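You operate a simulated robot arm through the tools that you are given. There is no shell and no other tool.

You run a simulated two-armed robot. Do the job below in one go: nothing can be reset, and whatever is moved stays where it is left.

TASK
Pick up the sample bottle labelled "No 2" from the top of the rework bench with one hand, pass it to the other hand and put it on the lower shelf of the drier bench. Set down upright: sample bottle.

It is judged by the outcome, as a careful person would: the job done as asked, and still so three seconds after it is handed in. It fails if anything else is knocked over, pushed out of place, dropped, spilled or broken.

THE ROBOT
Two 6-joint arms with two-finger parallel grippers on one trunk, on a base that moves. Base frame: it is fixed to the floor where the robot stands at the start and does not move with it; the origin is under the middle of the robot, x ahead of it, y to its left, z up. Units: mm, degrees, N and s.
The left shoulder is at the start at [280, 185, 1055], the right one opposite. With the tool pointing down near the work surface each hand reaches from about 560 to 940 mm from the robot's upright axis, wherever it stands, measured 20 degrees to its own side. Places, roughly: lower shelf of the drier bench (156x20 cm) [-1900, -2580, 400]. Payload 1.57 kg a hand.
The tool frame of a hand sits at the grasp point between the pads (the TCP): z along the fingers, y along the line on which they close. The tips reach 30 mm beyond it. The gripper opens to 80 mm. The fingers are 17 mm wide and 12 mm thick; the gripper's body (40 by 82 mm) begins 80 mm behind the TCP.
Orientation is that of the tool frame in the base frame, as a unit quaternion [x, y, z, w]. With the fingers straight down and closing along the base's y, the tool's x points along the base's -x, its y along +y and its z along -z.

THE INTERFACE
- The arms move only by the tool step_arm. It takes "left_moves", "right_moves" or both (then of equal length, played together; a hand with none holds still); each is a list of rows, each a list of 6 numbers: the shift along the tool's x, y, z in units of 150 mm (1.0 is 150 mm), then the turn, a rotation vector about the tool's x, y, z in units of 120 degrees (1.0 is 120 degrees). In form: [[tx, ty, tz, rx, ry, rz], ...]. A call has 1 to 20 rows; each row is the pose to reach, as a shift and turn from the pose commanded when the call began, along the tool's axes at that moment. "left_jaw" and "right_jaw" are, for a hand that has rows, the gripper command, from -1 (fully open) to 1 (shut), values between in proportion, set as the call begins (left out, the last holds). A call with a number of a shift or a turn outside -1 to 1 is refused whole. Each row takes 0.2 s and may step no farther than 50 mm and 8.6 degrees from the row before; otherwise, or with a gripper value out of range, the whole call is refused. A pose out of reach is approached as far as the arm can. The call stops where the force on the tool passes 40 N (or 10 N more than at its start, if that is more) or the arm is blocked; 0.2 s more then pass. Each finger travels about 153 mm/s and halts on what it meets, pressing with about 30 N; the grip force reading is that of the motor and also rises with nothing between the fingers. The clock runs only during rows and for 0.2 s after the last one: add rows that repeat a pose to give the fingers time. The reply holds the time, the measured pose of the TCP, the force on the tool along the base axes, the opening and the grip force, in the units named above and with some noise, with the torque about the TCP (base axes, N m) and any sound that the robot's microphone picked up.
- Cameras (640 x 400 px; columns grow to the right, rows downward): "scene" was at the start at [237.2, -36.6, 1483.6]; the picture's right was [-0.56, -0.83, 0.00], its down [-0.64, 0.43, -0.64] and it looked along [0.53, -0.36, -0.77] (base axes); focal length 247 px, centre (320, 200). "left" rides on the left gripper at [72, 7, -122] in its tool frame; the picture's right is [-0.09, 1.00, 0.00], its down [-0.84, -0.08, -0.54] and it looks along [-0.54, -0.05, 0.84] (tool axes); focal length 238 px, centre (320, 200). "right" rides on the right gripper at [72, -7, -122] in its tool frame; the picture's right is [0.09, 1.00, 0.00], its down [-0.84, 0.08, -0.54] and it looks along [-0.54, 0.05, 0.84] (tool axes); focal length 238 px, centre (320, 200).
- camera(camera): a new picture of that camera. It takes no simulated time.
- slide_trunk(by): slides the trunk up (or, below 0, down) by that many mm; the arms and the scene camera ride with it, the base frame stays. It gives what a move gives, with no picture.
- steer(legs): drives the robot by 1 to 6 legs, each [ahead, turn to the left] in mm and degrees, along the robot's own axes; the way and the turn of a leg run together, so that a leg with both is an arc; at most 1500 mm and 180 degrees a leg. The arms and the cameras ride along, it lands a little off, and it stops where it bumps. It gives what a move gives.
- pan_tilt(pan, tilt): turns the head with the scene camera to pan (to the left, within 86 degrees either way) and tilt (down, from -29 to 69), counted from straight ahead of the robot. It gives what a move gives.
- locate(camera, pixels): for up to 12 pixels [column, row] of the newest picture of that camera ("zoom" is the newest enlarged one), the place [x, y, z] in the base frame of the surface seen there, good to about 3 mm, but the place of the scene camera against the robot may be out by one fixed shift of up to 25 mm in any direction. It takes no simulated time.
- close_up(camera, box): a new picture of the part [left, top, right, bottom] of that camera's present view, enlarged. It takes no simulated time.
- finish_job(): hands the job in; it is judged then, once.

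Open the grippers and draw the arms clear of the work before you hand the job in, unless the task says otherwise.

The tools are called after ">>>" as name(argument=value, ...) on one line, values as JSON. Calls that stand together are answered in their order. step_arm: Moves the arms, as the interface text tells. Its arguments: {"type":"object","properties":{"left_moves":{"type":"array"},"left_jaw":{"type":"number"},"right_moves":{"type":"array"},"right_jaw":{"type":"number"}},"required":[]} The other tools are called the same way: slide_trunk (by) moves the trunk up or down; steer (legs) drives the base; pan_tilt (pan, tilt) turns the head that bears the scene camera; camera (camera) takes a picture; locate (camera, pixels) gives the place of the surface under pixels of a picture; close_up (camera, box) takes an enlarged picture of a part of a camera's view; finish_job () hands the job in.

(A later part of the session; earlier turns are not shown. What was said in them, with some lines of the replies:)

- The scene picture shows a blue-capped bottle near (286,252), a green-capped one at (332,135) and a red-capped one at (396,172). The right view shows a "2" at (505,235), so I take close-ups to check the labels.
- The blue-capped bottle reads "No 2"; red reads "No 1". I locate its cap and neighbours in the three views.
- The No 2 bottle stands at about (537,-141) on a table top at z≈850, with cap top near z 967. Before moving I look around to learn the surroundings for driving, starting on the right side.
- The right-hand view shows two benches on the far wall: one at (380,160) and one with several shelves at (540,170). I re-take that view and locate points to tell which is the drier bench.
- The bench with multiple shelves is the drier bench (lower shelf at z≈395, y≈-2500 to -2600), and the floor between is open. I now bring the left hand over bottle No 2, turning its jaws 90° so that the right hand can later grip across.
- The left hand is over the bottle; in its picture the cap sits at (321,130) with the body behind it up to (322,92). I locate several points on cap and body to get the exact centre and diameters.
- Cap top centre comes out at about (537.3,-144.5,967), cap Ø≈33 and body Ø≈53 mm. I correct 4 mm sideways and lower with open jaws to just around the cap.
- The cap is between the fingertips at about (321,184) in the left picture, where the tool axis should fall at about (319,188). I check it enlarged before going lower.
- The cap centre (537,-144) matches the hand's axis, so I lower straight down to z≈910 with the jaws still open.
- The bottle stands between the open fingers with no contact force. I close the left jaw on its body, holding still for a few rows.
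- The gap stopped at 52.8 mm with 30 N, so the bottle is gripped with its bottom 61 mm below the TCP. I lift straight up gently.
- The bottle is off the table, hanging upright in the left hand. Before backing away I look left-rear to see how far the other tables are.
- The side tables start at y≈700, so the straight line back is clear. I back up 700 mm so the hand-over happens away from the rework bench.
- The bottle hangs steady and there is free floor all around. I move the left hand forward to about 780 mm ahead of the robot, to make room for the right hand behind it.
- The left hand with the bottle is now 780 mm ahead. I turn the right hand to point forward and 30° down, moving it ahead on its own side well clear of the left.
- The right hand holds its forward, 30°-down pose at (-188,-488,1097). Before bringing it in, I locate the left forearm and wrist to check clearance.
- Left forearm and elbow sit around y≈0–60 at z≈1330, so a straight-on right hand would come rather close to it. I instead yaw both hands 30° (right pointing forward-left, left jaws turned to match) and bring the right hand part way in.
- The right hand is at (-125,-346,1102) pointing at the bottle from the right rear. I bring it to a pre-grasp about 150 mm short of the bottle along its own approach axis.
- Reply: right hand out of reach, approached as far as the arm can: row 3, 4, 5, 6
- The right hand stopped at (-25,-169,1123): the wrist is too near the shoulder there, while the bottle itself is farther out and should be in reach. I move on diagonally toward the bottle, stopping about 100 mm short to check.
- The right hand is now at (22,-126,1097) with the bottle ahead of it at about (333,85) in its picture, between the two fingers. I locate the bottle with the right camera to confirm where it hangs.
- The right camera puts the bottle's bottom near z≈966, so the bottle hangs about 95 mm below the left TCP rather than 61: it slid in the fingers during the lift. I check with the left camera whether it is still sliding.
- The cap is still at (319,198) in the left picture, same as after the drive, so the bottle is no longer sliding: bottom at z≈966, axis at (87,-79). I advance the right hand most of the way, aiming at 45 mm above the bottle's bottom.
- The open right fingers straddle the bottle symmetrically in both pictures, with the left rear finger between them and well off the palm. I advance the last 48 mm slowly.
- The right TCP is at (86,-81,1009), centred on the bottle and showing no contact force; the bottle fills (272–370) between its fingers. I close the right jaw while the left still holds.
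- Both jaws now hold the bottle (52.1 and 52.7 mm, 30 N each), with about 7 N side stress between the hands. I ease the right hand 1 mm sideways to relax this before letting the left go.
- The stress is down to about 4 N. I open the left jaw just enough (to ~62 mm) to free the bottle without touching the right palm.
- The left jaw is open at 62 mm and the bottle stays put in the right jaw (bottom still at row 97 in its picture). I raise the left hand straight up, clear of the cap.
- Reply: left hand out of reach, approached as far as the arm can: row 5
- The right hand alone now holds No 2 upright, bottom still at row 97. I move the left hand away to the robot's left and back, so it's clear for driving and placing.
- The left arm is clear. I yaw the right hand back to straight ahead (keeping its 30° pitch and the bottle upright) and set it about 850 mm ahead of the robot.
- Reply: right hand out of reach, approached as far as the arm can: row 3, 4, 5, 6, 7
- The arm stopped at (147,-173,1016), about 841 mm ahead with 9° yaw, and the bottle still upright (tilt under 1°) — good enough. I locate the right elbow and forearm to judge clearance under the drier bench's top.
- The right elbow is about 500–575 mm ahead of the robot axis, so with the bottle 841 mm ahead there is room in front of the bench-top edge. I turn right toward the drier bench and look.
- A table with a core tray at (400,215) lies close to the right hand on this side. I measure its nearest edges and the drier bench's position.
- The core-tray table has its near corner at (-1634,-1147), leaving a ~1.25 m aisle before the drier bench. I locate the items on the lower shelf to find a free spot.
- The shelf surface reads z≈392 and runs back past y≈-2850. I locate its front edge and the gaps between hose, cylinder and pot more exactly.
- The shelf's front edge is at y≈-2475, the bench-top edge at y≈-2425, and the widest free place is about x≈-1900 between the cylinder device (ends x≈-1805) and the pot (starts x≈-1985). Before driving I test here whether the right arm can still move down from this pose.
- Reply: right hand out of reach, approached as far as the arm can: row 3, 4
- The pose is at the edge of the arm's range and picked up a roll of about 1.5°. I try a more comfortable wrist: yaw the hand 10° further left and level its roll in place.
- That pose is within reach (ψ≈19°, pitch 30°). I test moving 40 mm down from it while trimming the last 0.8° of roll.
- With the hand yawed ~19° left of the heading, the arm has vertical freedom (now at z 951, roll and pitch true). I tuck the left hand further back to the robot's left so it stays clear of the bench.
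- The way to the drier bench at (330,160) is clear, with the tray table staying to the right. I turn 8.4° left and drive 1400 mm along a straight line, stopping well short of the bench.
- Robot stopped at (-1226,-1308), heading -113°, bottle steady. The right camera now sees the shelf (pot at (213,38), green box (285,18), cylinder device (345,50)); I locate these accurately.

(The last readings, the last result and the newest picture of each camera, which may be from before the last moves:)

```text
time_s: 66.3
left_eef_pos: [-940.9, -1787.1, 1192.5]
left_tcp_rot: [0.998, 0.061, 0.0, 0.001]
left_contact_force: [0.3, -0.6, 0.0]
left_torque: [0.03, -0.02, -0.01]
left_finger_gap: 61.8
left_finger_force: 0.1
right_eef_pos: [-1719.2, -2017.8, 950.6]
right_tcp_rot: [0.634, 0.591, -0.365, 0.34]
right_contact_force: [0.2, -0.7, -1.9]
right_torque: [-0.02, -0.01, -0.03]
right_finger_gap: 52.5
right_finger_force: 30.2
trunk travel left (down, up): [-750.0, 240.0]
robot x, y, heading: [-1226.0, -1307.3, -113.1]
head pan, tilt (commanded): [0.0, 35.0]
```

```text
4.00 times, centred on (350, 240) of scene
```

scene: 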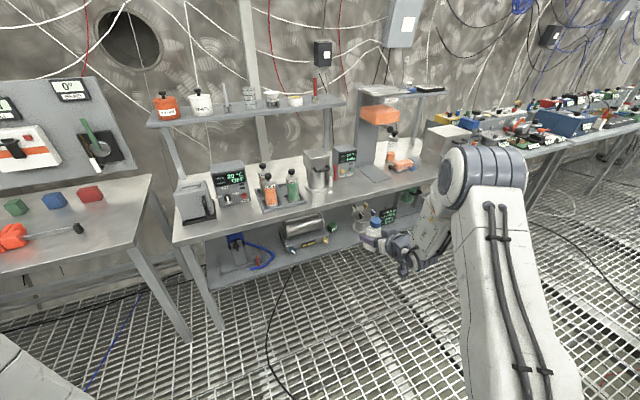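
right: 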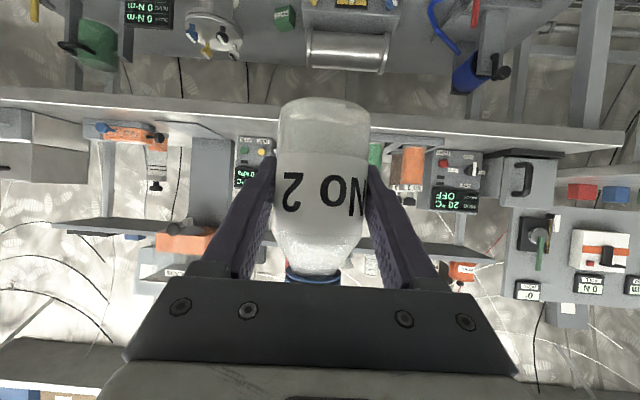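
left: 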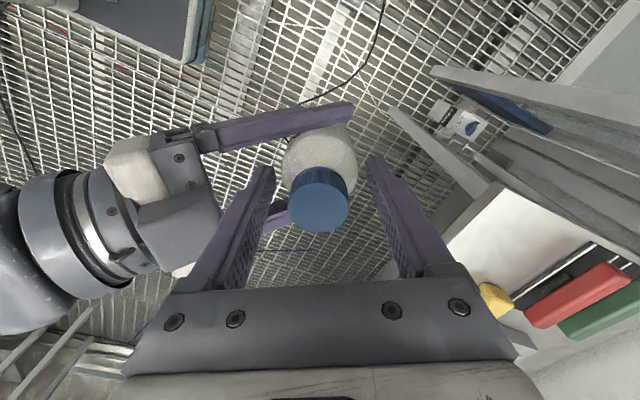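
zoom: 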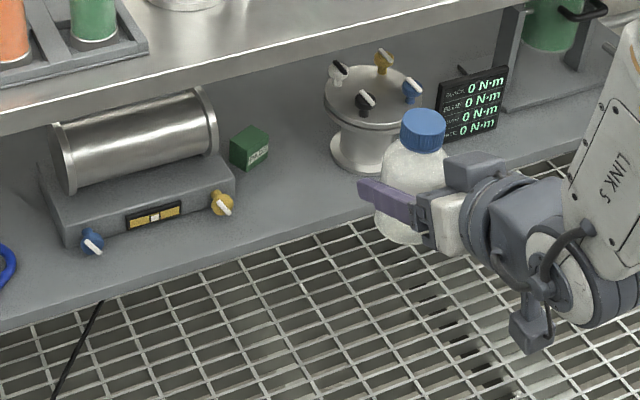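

The right camera gives the shelf surface at z≈401, the free area about x -1985…-1815 in front of the green PADS box (front ≈ y -2615). I aim for (-1900,-2540): turn 1.5° left and lower the trunk 440 mm here, well away from the bench.

>>> steer(legs=[[0, 1.5]])

>>> slide_trunk(by=-440)

>>> camera(camera="scene")

>>> camera(camera="right")

```text
time_s: 67.1
left_eef_pos: [-927.7, -1779.6, 1192.2]
left_tcp_rot: [0.997, 0.075, 0.0, 0.0]
left_contact_force: [0.2, -0.2, -0.3]
left_torque: [-0.01, -0.02, 0.02]
left_finger_gap: 62.1
left_finger_force: 0.0
right_eef_pos: [-1699.9, -2030.2, 950.8]
right_tcp_rot: [0.626, 0.599, -0.361, 0.345]
right_contact_force: [-1.2, -0.3, -2.0]
right_torque: [-0.02, 0.0, -0.01]
right_finger_gap: 52.5
right_finger_force: 29.8
trunk travel left (down, up): [-750.0, 240.0]
robot x, y, heading: [-1227.6, -1305.9, -111.5]
head pan, tilt (commanded): [0.0, 35.0]
```

```text
refused: -440 is not a number from -400 to 400
```

```text
taken
```

scene: 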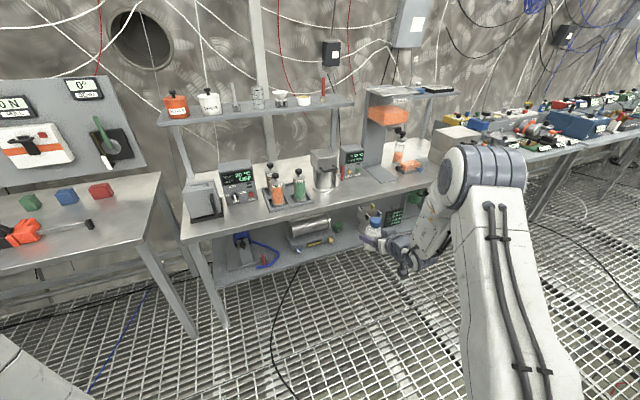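

```text
taken
```

right: 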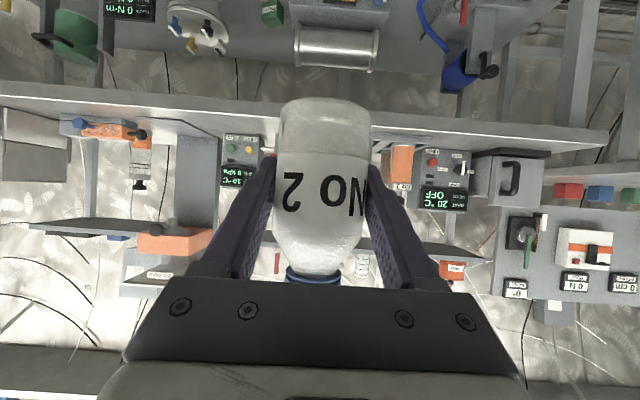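

The heading is now -111.5° and the TCP at (-1700,-2030); the trunk slide is limited to 400 mm per call. I lower by 400 and check the views again.

>>> slide_trunk(by=-400)

>>> camera(camera="scene")

>>> camera(camera="right")

```text
time_s: 70.9
left_eef_pos: [-929.0, -1780.0, 793.5]
left_tcp_rot: [0.997, 0.075, 0.0, 0.001]
left_contact_force: [-1.2, 1.0, -0.1]
left_torque: [0.04, -0.02, 0.02]
left_finger_gap: 62.0
left_finger_force: 0.1
right_eef_pos: [-1699.9, -2031.2, 549.5]
right_tcp_rot: [0.625, 0.6, -0.36, 0.346]
right_contact_force: [0.3, -0.2, -1.9]
right_torque: [-0.01, 0.0, -0.04]
right_finger_gap: 52.8
right_finger_force: 30.6
trunk travel left (down, up): [-350.0, 640.0]
robot x, y, heading: [-1228.6, -1308.3, -111.4]
head pan, tilt (commanded): [0.0, 35.0]
```

```text
taken
```

scene: 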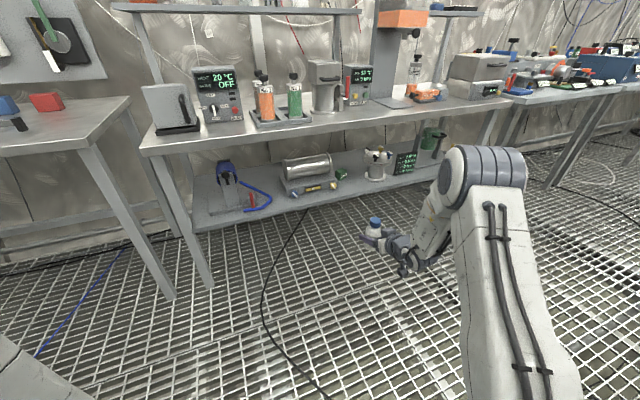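

```text
taken
```

right: 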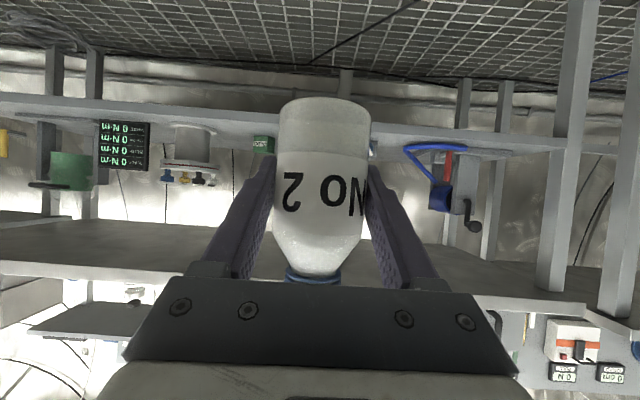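

The bottle is at z≈506 (bottom), about 105 mm above shelf level and still ~400 mm in front of the bench. I locate the bench's front edges and shelf items from this height with both cameras.

>>> locate(camera="right", pixels=[[150, 268], [150, 240], [230, 118], [230, 125], [264, 145], [205, 150], [215, 175], [372, 145], [440, 135], [400, 125], [190, 128], [215, 130]])

>>> locate(camera="scene", pixels=[[341, 172], [335, 187], [362, 178], [363, 183], [388, 178], [345, 195], [360, 190], [300, 200], [200, 150], [300, 132], [450, 110], [375, 225]])

>>> close_up(camera="scene", box=[260, 130, 440, 250])

```text
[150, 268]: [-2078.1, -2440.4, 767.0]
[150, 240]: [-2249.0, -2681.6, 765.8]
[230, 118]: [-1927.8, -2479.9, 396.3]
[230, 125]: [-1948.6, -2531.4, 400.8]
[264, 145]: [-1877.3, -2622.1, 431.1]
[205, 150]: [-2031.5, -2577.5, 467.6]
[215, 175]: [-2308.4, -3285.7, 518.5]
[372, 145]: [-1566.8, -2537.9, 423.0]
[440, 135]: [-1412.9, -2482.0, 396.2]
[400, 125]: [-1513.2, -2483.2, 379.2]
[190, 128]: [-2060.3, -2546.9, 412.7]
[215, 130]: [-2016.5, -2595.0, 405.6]
```

```text
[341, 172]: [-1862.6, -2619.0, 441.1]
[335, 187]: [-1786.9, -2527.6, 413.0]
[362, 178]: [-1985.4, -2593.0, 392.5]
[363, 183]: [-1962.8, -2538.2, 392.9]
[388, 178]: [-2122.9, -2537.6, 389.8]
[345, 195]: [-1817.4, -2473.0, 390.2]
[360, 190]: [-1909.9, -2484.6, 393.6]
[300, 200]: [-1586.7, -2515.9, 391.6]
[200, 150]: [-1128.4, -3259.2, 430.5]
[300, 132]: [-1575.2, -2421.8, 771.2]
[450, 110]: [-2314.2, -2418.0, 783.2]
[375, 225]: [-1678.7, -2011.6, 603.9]
```

```text
3.33 times, centred on (350, 190) of scene
```

zoom: 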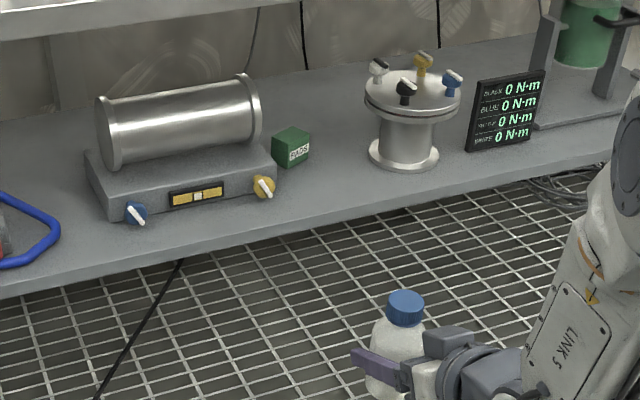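

The bench-top underside is at z≈766 with its edge at y≈-2440, and the shelf edge at y≈-2480, z≈400. I lower another 75 mm so the wrist passes well under, leaving the bottle about 30 mm above the shelf, and drive 350 mm closer.

>>> slide_trunk(by=-75)

>>> steer(legs=[[350, 0]])

>>> camera(camera="scene")

>>> camera(camera="right")

```text
time_s: 72.0
left_eef_pos: [-928.0, -1779.7, 717.7]
left_tcp_rot: [0.997, 0.075, 0.001, -0.001]
left_contact_force: [-0.4, 0.7, -0.5]
left_torque: [0.01, 0.0, -0.02]
left_finger_gap: 62.1
left_finger_force: 0.0
right_eef_pos: [-1699.3, -2030.3, 475.6]
right_tcp_rot: [0.626, 0.6, -0.36, 0.346]
right_contact_force: [-0.2, 0.1, -1.7]
right_torque: [0.0, 0.02, 0.0]
right_finger_gap: 52.7
right_finger_force: 29.9
trunk travel left (down, up): [-275.0, 715.0]
robot x, y, heading: [-1226.3, -1307.8, -111.6]
head pan, tilt (commanded): [0.0, 35.0]
```

```text
time_s: 74.3
left_eef_pos: [-1056.0, -2105.1, 716.1]
left_tcp_rot: [0.997, 0.074, 0.0, 0.0]
left_contact_force: [0.1, -0.3, -0.9]
left_torque: [-0.01, 0.02, 0.0]
left_finger_gap: 61.8
left_finger_force: 0.1
right_eef_pos: [-1827.9, -2356.5, 475.6]
right_tcp_rot: [0.626, 0.599, -0.36, 0.345]
right_contact_force: [-0.4, 1.7, -2.6]
right_torque: [0.0, 0.04, 0.0]
right_finger_gap: 52.7
right_finger_force: 29.7
trunk travel left (down, up): [-275.0, 715.0]
robot x, y, heading: [-1355.4, -1635.1, -111.8]
head pan, tilt (commanded): [0.0, 35.0]
```

```text
taken
```

scene: 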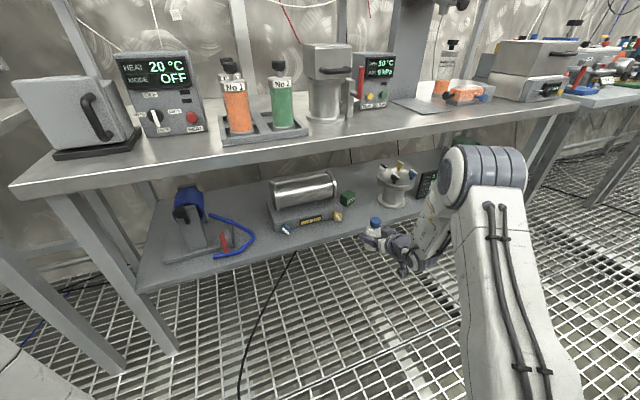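

```text
taken
```

right: 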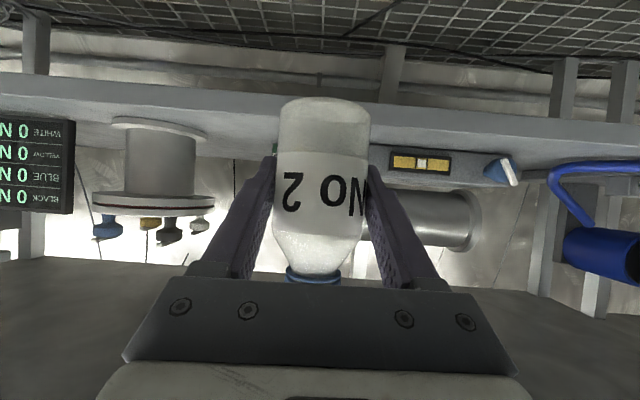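

The TCP is at (-1828,-2357,476), exactly on line for the target. I check the pot's flange edge (208,135) and the device's end with both cameras once more before the last 197 mm.

>>> locate(camera="right", pixels=[[205, 130], [208, 138], [215, 200], [276, 148], [395, 160], [375, 150], [240, 110], [420, 125], [255, 125], [90, 275], [270, 140]])

>>> close_up(camera="scene", box=[250, 150, 450, 290])

>>> locate(camera="scene", pixels=[[340, 217], [343, 212], [347, 200], [353, 207], [378, 202], [380, 196], [360, 225], [375, 225], [372, 250], [345, 232], [410, 112], [290, 140]])

```text
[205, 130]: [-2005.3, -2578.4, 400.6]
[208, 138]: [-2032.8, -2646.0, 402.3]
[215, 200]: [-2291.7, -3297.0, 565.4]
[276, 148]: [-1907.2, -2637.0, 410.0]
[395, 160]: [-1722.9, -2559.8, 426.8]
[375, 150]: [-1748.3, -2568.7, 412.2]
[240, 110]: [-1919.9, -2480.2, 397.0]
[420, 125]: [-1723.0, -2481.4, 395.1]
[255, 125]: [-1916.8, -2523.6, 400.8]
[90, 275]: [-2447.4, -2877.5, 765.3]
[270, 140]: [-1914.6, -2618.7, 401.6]
```

```text
2.86 times, centred on (350, 220) of scene
```

zoom: 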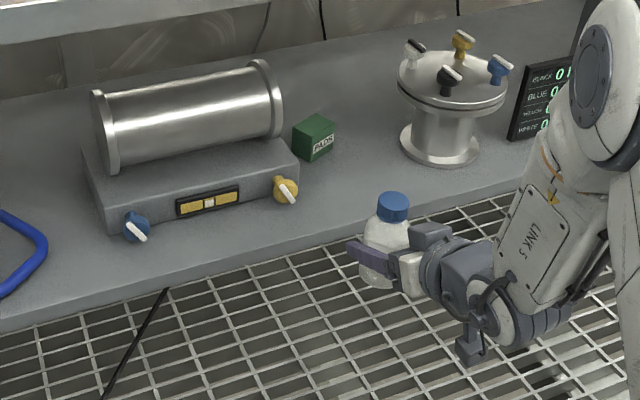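

```text
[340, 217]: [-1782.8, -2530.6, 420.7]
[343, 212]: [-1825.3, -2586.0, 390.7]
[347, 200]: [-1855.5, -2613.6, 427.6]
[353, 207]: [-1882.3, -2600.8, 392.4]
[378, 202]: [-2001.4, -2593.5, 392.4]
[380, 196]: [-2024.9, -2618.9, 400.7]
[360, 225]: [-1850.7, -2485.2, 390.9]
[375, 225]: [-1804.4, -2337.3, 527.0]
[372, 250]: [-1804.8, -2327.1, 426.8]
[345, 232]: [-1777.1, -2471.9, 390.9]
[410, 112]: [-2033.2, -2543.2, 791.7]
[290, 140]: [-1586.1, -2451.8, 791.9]
```

The gap is confirmed: knob at x≈-1793, pot flange at x≈-2003, green box front at y≈-2605, so (-1900,-2538) leaves ample room on all sides. I drive the last 195 mm straight ahead.

>>> steer(legs=[[195, 0]])

>>> camera(camera="scene")

>>> camera(camera="right")

>>> close_up(camera="scene", box=[280, 170, 460, 300])

```text
time_s: 75.9
left_eef_pos: [-1126.9, -2286.5, 718.0]
left_tcp_rot: [0.997, 0.076, 0.0, -0.001]
left_contact_force: [0.2, 0.0, 0.6]
left_torque: [0.0, -0.02, 0.0]
left_finger_gap: 62.2
left_finger_force: 0.1
right_eef_pos: [-1897.5, -2539.6, 474.6]
right_tcp_rot: [0.626, 0.6, -0.36, 0.346]
right_contact_force: [-0.6, 0.4, -2.2]
right_torque: [-0.02, 0.01, 0.03]
right_finger_gap: 52.8
right_finger_force: 30.0
trunk travel left (down, up): [-275.0, 715.0]
robot x, y, heading: [-1427.7, -1813.5, -111.6]
head pan, tilt (commanded): [0.0, 35.0]
```

```text
taken
```

scene: 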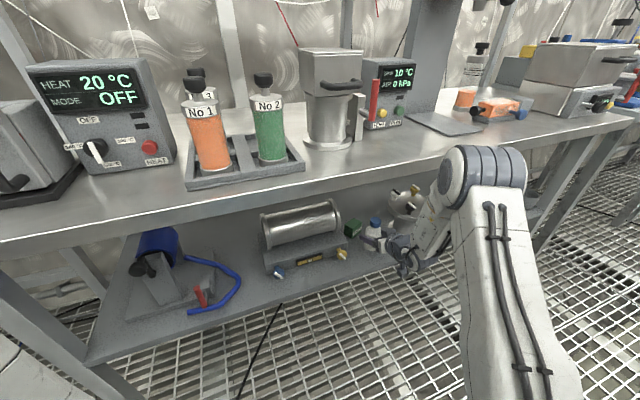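

```text
taken
```

right: 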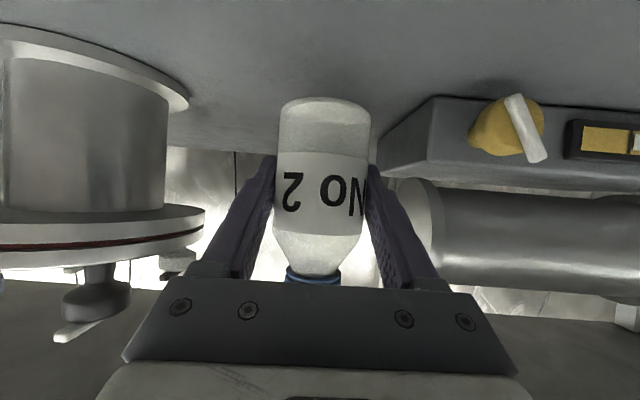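

```text
3.08 times, centred on (370, 235) of scene
```

zoom: 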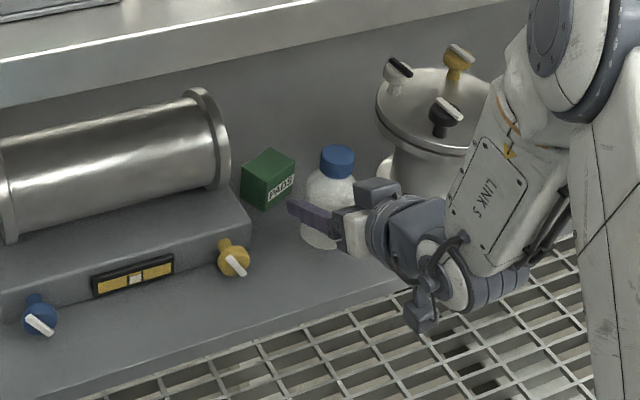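

The bottle is over the shelf between the device end (≈(430,97) in the right view) and the pot (188,100). I measure the nearest corners and the bottle's bottom height before lowering.

>>> locate(camera="right", pixels=[[432, 105], [395, 160], [440, 165], [186, 100], [200, 225], [325, 102], [325, 110], [250, 90], [400, 95], [320, 60], [240, 140], [300, 20]])

>>> locate(camera="zoom", pixels=[[248, 225], [235, 260], [268, 205], [290, 190], [312, 240], [320, 250], [385, 185], [340, 165], [305, 200], [400, 290], [280, 270], [340, 255]])

```text
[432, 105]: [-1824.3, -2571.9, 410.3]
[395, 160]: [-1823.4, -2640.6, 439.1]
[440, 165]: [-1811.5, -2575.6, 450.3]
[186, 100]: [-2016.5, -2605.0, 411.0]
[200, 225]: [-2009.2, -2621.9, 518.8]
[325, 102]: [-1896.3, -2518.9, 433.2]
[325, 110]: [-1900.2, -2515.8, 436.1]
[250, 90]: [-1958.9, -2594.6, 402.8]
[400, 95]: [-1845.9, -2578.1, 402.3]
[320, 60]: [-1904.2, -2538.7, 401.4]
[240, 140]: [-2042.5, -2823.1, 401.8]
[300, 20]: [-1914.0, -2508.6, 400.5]
```

```text
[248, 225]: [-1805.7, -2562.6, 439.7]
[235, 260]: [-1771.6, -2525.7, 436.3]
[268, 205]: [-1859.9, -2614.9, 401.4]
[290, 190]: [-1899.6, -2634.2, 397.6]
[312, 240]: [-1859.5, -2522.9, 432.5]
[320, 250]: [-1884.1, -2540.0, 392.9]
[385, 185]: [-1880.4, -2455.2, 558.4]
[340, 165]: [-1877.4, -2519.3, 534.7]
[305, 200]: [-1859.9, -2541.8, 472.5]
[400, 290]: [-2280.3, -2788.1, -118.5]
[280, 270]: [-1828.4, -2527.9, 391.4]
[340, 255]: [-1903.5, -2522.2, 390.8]
```

Bottle bottom is at z≈432 and the shelf at z≈401, with 20+ mm of space beside the opening fingers. I lower the trunk 26 mm first, then feel for the shelf in small steps.

>>> slide_trunk(by=-26)

>>> camera(camera="right")

>>> close_up(camera="scene", box=[330, 200, 420, 270])

```text
time_s: 76.6
left_eef_pos: [-1127.1, -2286.9, 691.2]
left_tcp_rot: [0.997, 0.075, 0.0, 0.0]
left_contact_force: [-0.3, 0.5, -0.1]
left_torque: [0.0, 0.01, -0.01]
left_finger_gap: 62.1
left_finger_force: 0.0
right_eef_pos: [-1898.2, -2540.2, 450.2]
right_tcp_rot: [0.626, 0.6, -0.359, 0.346]
right_contact_force: [0.8, -0.3, -2.7]
right_torque: [-0.02, 0.02, 0.0]
right_finger_gap: 52.4
right_finger_force: 30.0
trunk travel left (down, up): [-249.0, 741.0]
robot x, y, heading: [-1426.8, -1814.4, -111.2]
head pan, tilt (commanded): [0.0, 35.0]
```

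```text
taken
```

right: 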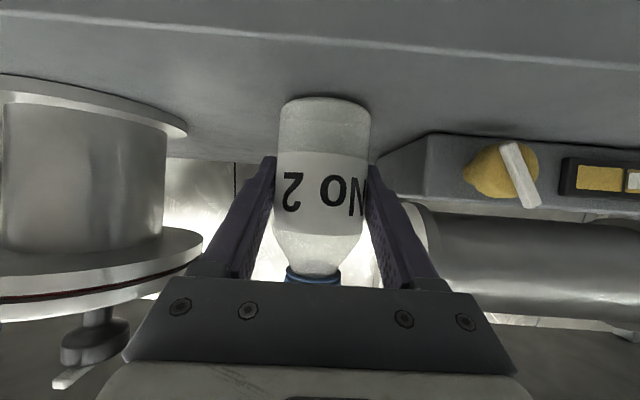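

```text
5.71 times, centred on (375, 235) of scene
```

zoom: 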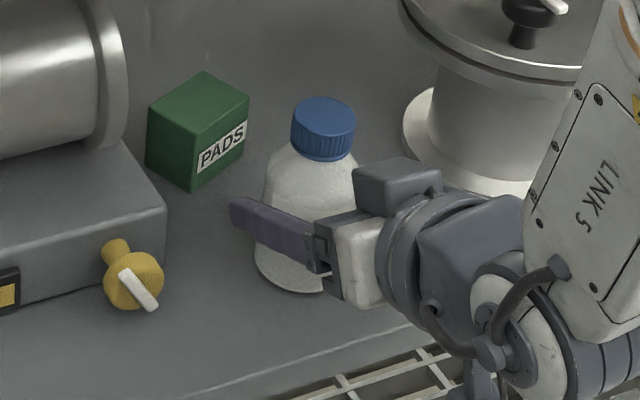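

The force still shows the hanging weight (-2.7 N) so there's no contact yet; the gap looks like 4–6 mm. I lower 3 mm more.

>>> slide_trunk(by=-3)

>>> locate(camera="right", pixels=[[325, 101], [325, 108], [325, 90], [300, 92], [360, 95]])

```text
time_s: 77.1
left_eef_pos: [-1126.8, -2286.7, 688.4]
left_tcp_rot: [0.997, 0.076, 0.001, 0.0]
left_contact_force: [-0.3, -0.1, -0.2]
left_torque: [0.03, -0.02, -0.01]
left_finger_gap: 61.8
left_finger_force: 0.0
right_eef_pos: [-1898.8, -2540.4, 447.9]
right_tcp_rot: [0.624, 0.601, -0.36, 0.347]
right_contact_force: [-0.2, 0.0, 3.2]
right_torque: [0.16, -0.04, -0.02]
right_finger_gap: 52.6
right_finger_force: 29.7
trunk travel left (down, up): [-246.0, 744.0]
robot x, y, heading: [-1429.0, -1816.9, -111.6]
head pan, tilt (commanded): [0.0, 35.0]
```

```text
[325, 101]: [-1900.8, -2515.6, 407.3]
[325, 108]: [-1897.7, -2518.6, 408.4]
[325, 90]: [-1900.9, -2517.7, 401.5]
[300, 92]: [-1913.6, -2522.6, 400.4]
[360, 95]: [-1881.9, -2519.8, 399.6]
```

The vertical force flipped to +3.2 N, so the bottle's base now rests on the shelf. I open the right jaw to about 70 mm to let it go.

>>> step_arm(right_moves=[[0, 0, 0, 0, 0, 0], [0, 0, 0, 0, 0, 0], [0, 0, 0, 0, 0, 0], [0, 0, 0, 0, 0, 0]], right_jaw=-0.75)

>>> camera(camera="right")

>>> close_up(camera="scene", box=[330, 200, 420, 270])

```text
time_s: 78.1
left_eef_pos: [-1127.0, -2287.4, 688.5]
left_tcp_rot: [0.997, 0.077, 0.0, -0.001]
left_contact_force: [0.1, 0.0, 0.2]
left_torque: [0.02, -0.03, 0.0]
left_finger_gap: 62.1
left_finger_force: 0.0
right_eef_pos: [-1899.2, -2539.5, 446.7]
right_tcp_rot: [0.625, 0.6, -0.36, 0.346]
right_contact_force: [0.1, 0.3, 0.4]
right_torque: [0.01, -0.03, -0.01]
right_finger_gap: 69.9
right_finger_force: 0.0
trunk travel left (down, up): [-246.0, 744.0]
robot x, y, heading: [-1427.2, -1817.3, -111.8]
head pan, tilt (commanded): [0.0, 35.0]
```

```text
taken
```

right: 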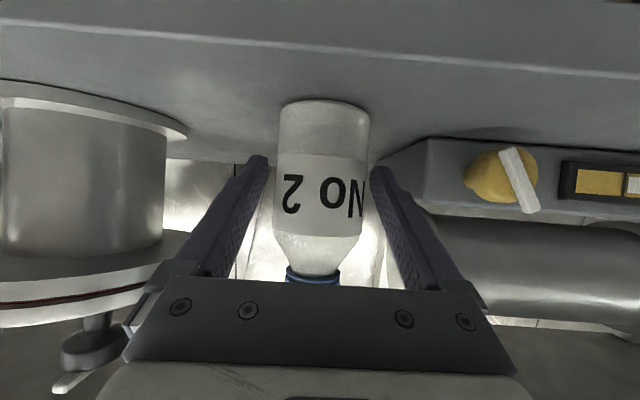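

```text
5.71 times, centred on (375, 235) of scene
```

zoom: 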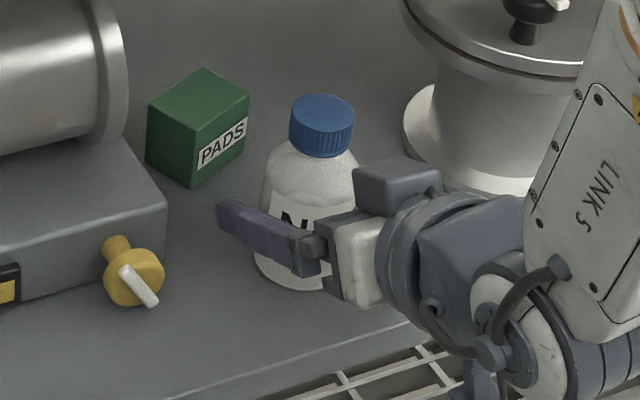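

The bottle stands upright on the shelf between the opened fingers and forces are zero. I open fully and draw the hand back along its own finger direction, starting with 30 mm.

>>> step_arm(right_moves=[[0, 0, 0, 0, 0, 0], [0, 0, 0, 0, 0, 0], [0, 0, -0.07, 0, 0, 0], [0, 0, -0.14, 0, 0, 0], [0, 0, -0.2, 0, 0, 0]], right_jaw=-1)

>>> camera(camera="right")

```text
time_s: 79.3
left_eef_pos: [-1127.0, -2286.5, 688.8]
left_tcp_rot: [0.997, 0.076, -0.001, 0.0]
left_contact_force: [-0.9, 0.2, 0.2]
left_torque: [-0.01, 0.01, -0.02]
left_finger_gap: 62.0
left_finger_force: 0.0
right_eef_pos: [-1896.7, -2513.3, 462.6]
right_tcp_rot: [0.625, 0.6, -0.36, 0.346]
right_contact_force: [-0.2, 0.4, -0.4]
right_torque: [0.01, -0.02, 0.03]
right_finger_gap: 80.2
right_finger_force: 0.0
trunk travel left (down, up): [-246.0, 744.0]
robot x, y, heading: [-1426.7, -1816.2, -111.3]
head pan, tilt (commanded): [0.0, 35.0]
```

```text
taken
```

right: 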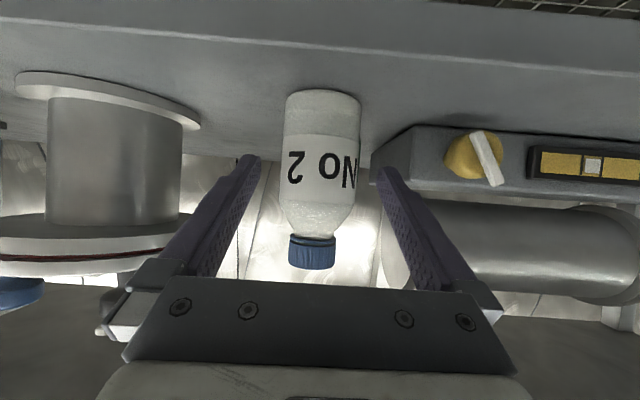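

The hand slid back cleanly and the bottle stands unmoved, centred between the fingers. I continue back another 60 mm along the same line.

>>> step_arm(right_moves=[[0, 0, -0.1, 0, 0, 0], [0, 0, -0.2, 0, 0, 0], [0, 0, -0.3, 0, 0, 0], [0, 0, -0.4, 0, 0, 0]])

>>> camera(camera="right")

>>> close_up(camera="scene", box=[300, 180, 440, 290])

```text
time_s: 80.3
left_eef_pos: [-1127.2, -2287.0, 688.8]
left_tcp_rot: [0.997, 0.076, -0.001, 0.0]
left_contact_force: [0.3, 0.7, 0.4]
left_torque: [-0.01, 0.01, -0.04]
left_finger_gap: 61.9
left_finger_force: 0.1
right_eef_pos: [-1895.7, -2461.9, 492.0]
right_tcp_rot: [0.625, 0.601, -0.358, 0.347]
right_contact_force: [0.0, -0.1, 0.6]
right_torque: [-0.03, 0.04, 0.03]
right_finger_gap: 80.1
right_finger_force: 0.0
trunk travel left (down, up): [-246.0, 744.0]
robot x, y, heading: [-1426.7, -1818.5, -111.3]
head pan, tilt (commanded): [0.0, 35.0]
```

```text
taken
```

right: 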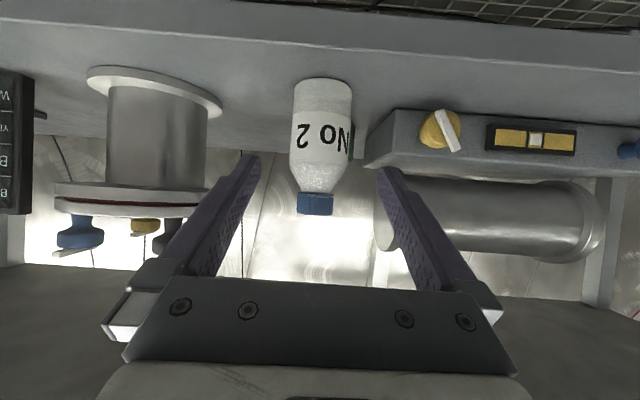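

```text
3.64 times, centred on (370, 235) of scene
```

zoom: 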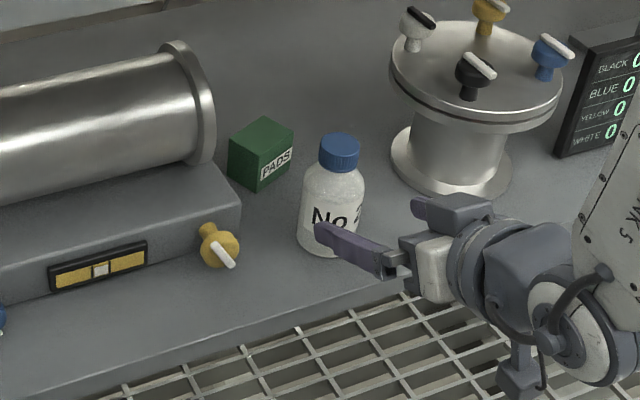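

The fingertips are now clear of the bottle, which stands upright on the shelf. I back the robot straight away by 400 mm so both arms are clear of the bench.

>>> steer(legs=[[-400, 0]])

>>> camera(camera="scene")

>>> camera(camera="right")

>>> close_up(camera="scene", box=[240, 120, 440, 260])

```text
time_s: 82.8
left_eef_pos: [-982.5, -1912.5, 689.0]
left_tcp_rot: [0.997, 0.072, 0.0, 0.0]
left_contact_force: [-1.2, 0.4, -0.6]
left_torque: [-0.02, 0.03, 0.0]
left_finger_gap: 61.8
left_finger_force: 0.1
right_eef_pos: [-1751.4, -2083.1, 491.9]
right_tcp_rot: [0.628, 0.598, -0.359, 0.346]
right_contact_force: [-0.6, 0.3, -1.0]
right_torque: [-0.02, 0.02, -0.01]
right_finger_gap: 80.1
right_finger_force: 0.0
trunk travel left (down, up): [-246.0, 744.0]
robot x, y, heading: [-1277.5, -1442.1, -111.9]
head pan, tilt (commanded): [0.0, 35.0]
```

```text
taken
```

scene: 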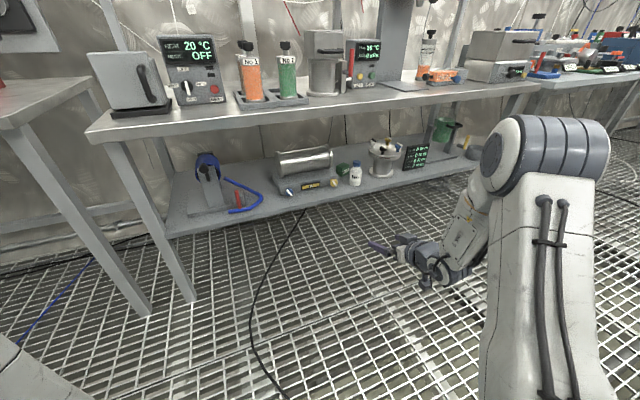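

```text
taken
```

right: 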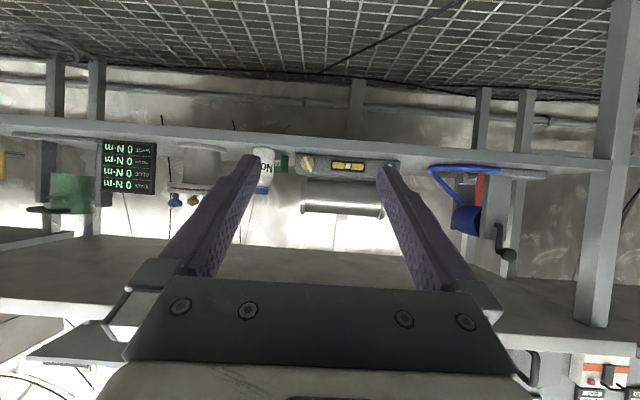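

```text
2.86 times, centred on (340, 190) of scene
```

zoom: 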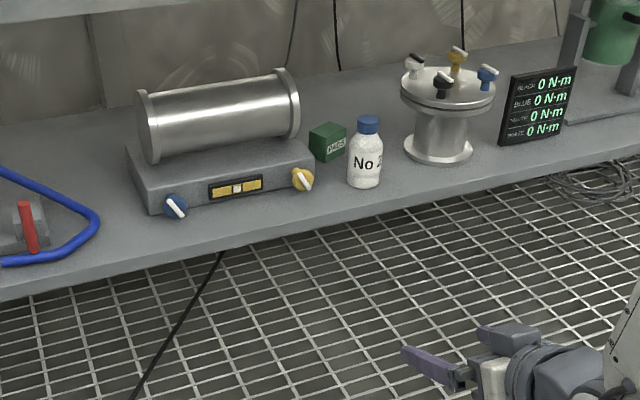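

Bottle No 2 stands upright on the lower shelf with its neighbours undisturbed, and both arms are clear. I open the left jaw fully as well before handing in.

>>> step_arm(left_moves=[[0, 0, 0, 0, 0, 0], [0, 0, 0, 0, 0, 0]], left_jaw=-1)

>>> close_up(camera="scene", box=[310, 140, 410, 210])

>>> locate(camera="zoom", pixels=[[295, 120], [295, 240], [285, 180]])

```text
time_s: 83.4
left_eef_pos: [-981.4, -1913.0, 688.5]
left_tcp_rot: [0.997, 0.071, 0.0, 0.001]
left_contact_force: [0.5, -0.1, 0.2]
left_torque: [-0.01, -0.02, 0.01]
left_finger_gap: 79.9
left_finger_force: 0.0
right_eef_pos: [-1753.1, -2080.8, 492.9]
right_tcp_rot: [0.628, 0.598, -0.359, 0.346]
right_contact_force: [-0.2, 0.3, -0.4]
right_torque: [-0.01, -0.01, 0.01]
right_finger_gap: 80.2
right_finger_force: 0.1
trunk travel left (down, up): [-246.0, 744.0]
robot x, y, heading: [-1277.7, -1438.5, -112.1]
head pan, tilt (commanded): [0.0, 35.0]
```

```text
5.71 times, centred on (360, 175) of scene
```

zoom: 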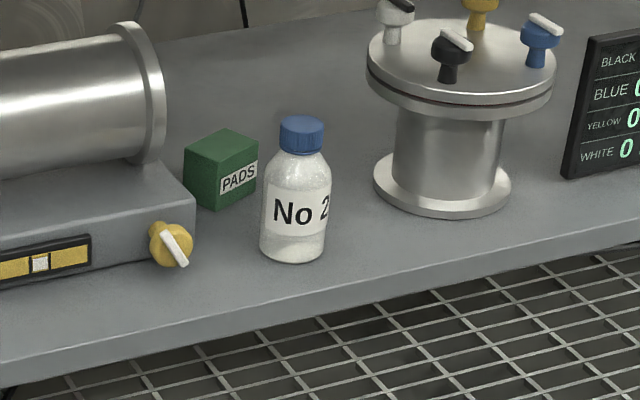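

```text
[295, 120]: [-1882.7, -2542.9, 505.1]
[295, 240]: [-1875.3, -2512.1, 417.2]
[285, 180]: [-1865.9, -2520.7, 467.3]
```

The close-up shows the "No 2" bottle standing upright on the lower shelf of the drier bench, untouched by either hand, with everything around it in place. I hand the job in.

>>> finish_job()

```text
The job is handed in.
```

The No 2 sample bottle is now standing upright on the lower shelf of the drier bench, at about (-1900, -2540). It sits between the cylinder device and the pot, in front of the green PADS box.

- **Hand-over:** The left hand picked the bottle up from the rework bench and passed it to the right hand away from both benches. The right hand then placed it on the shelf.
- **Slip:** The bottle slid about 34 mm down in the left hand's fingers during the first lift. It then held steady and was never dropped.
- **Surroundings:** The final pictures show the nearby items on the shelf where they were before. I felt no contact with anything except the bottle touching down on the shelf.
- **At hand-in:** Both grippers were open and the robot had backed about 400 mm away from the bench.
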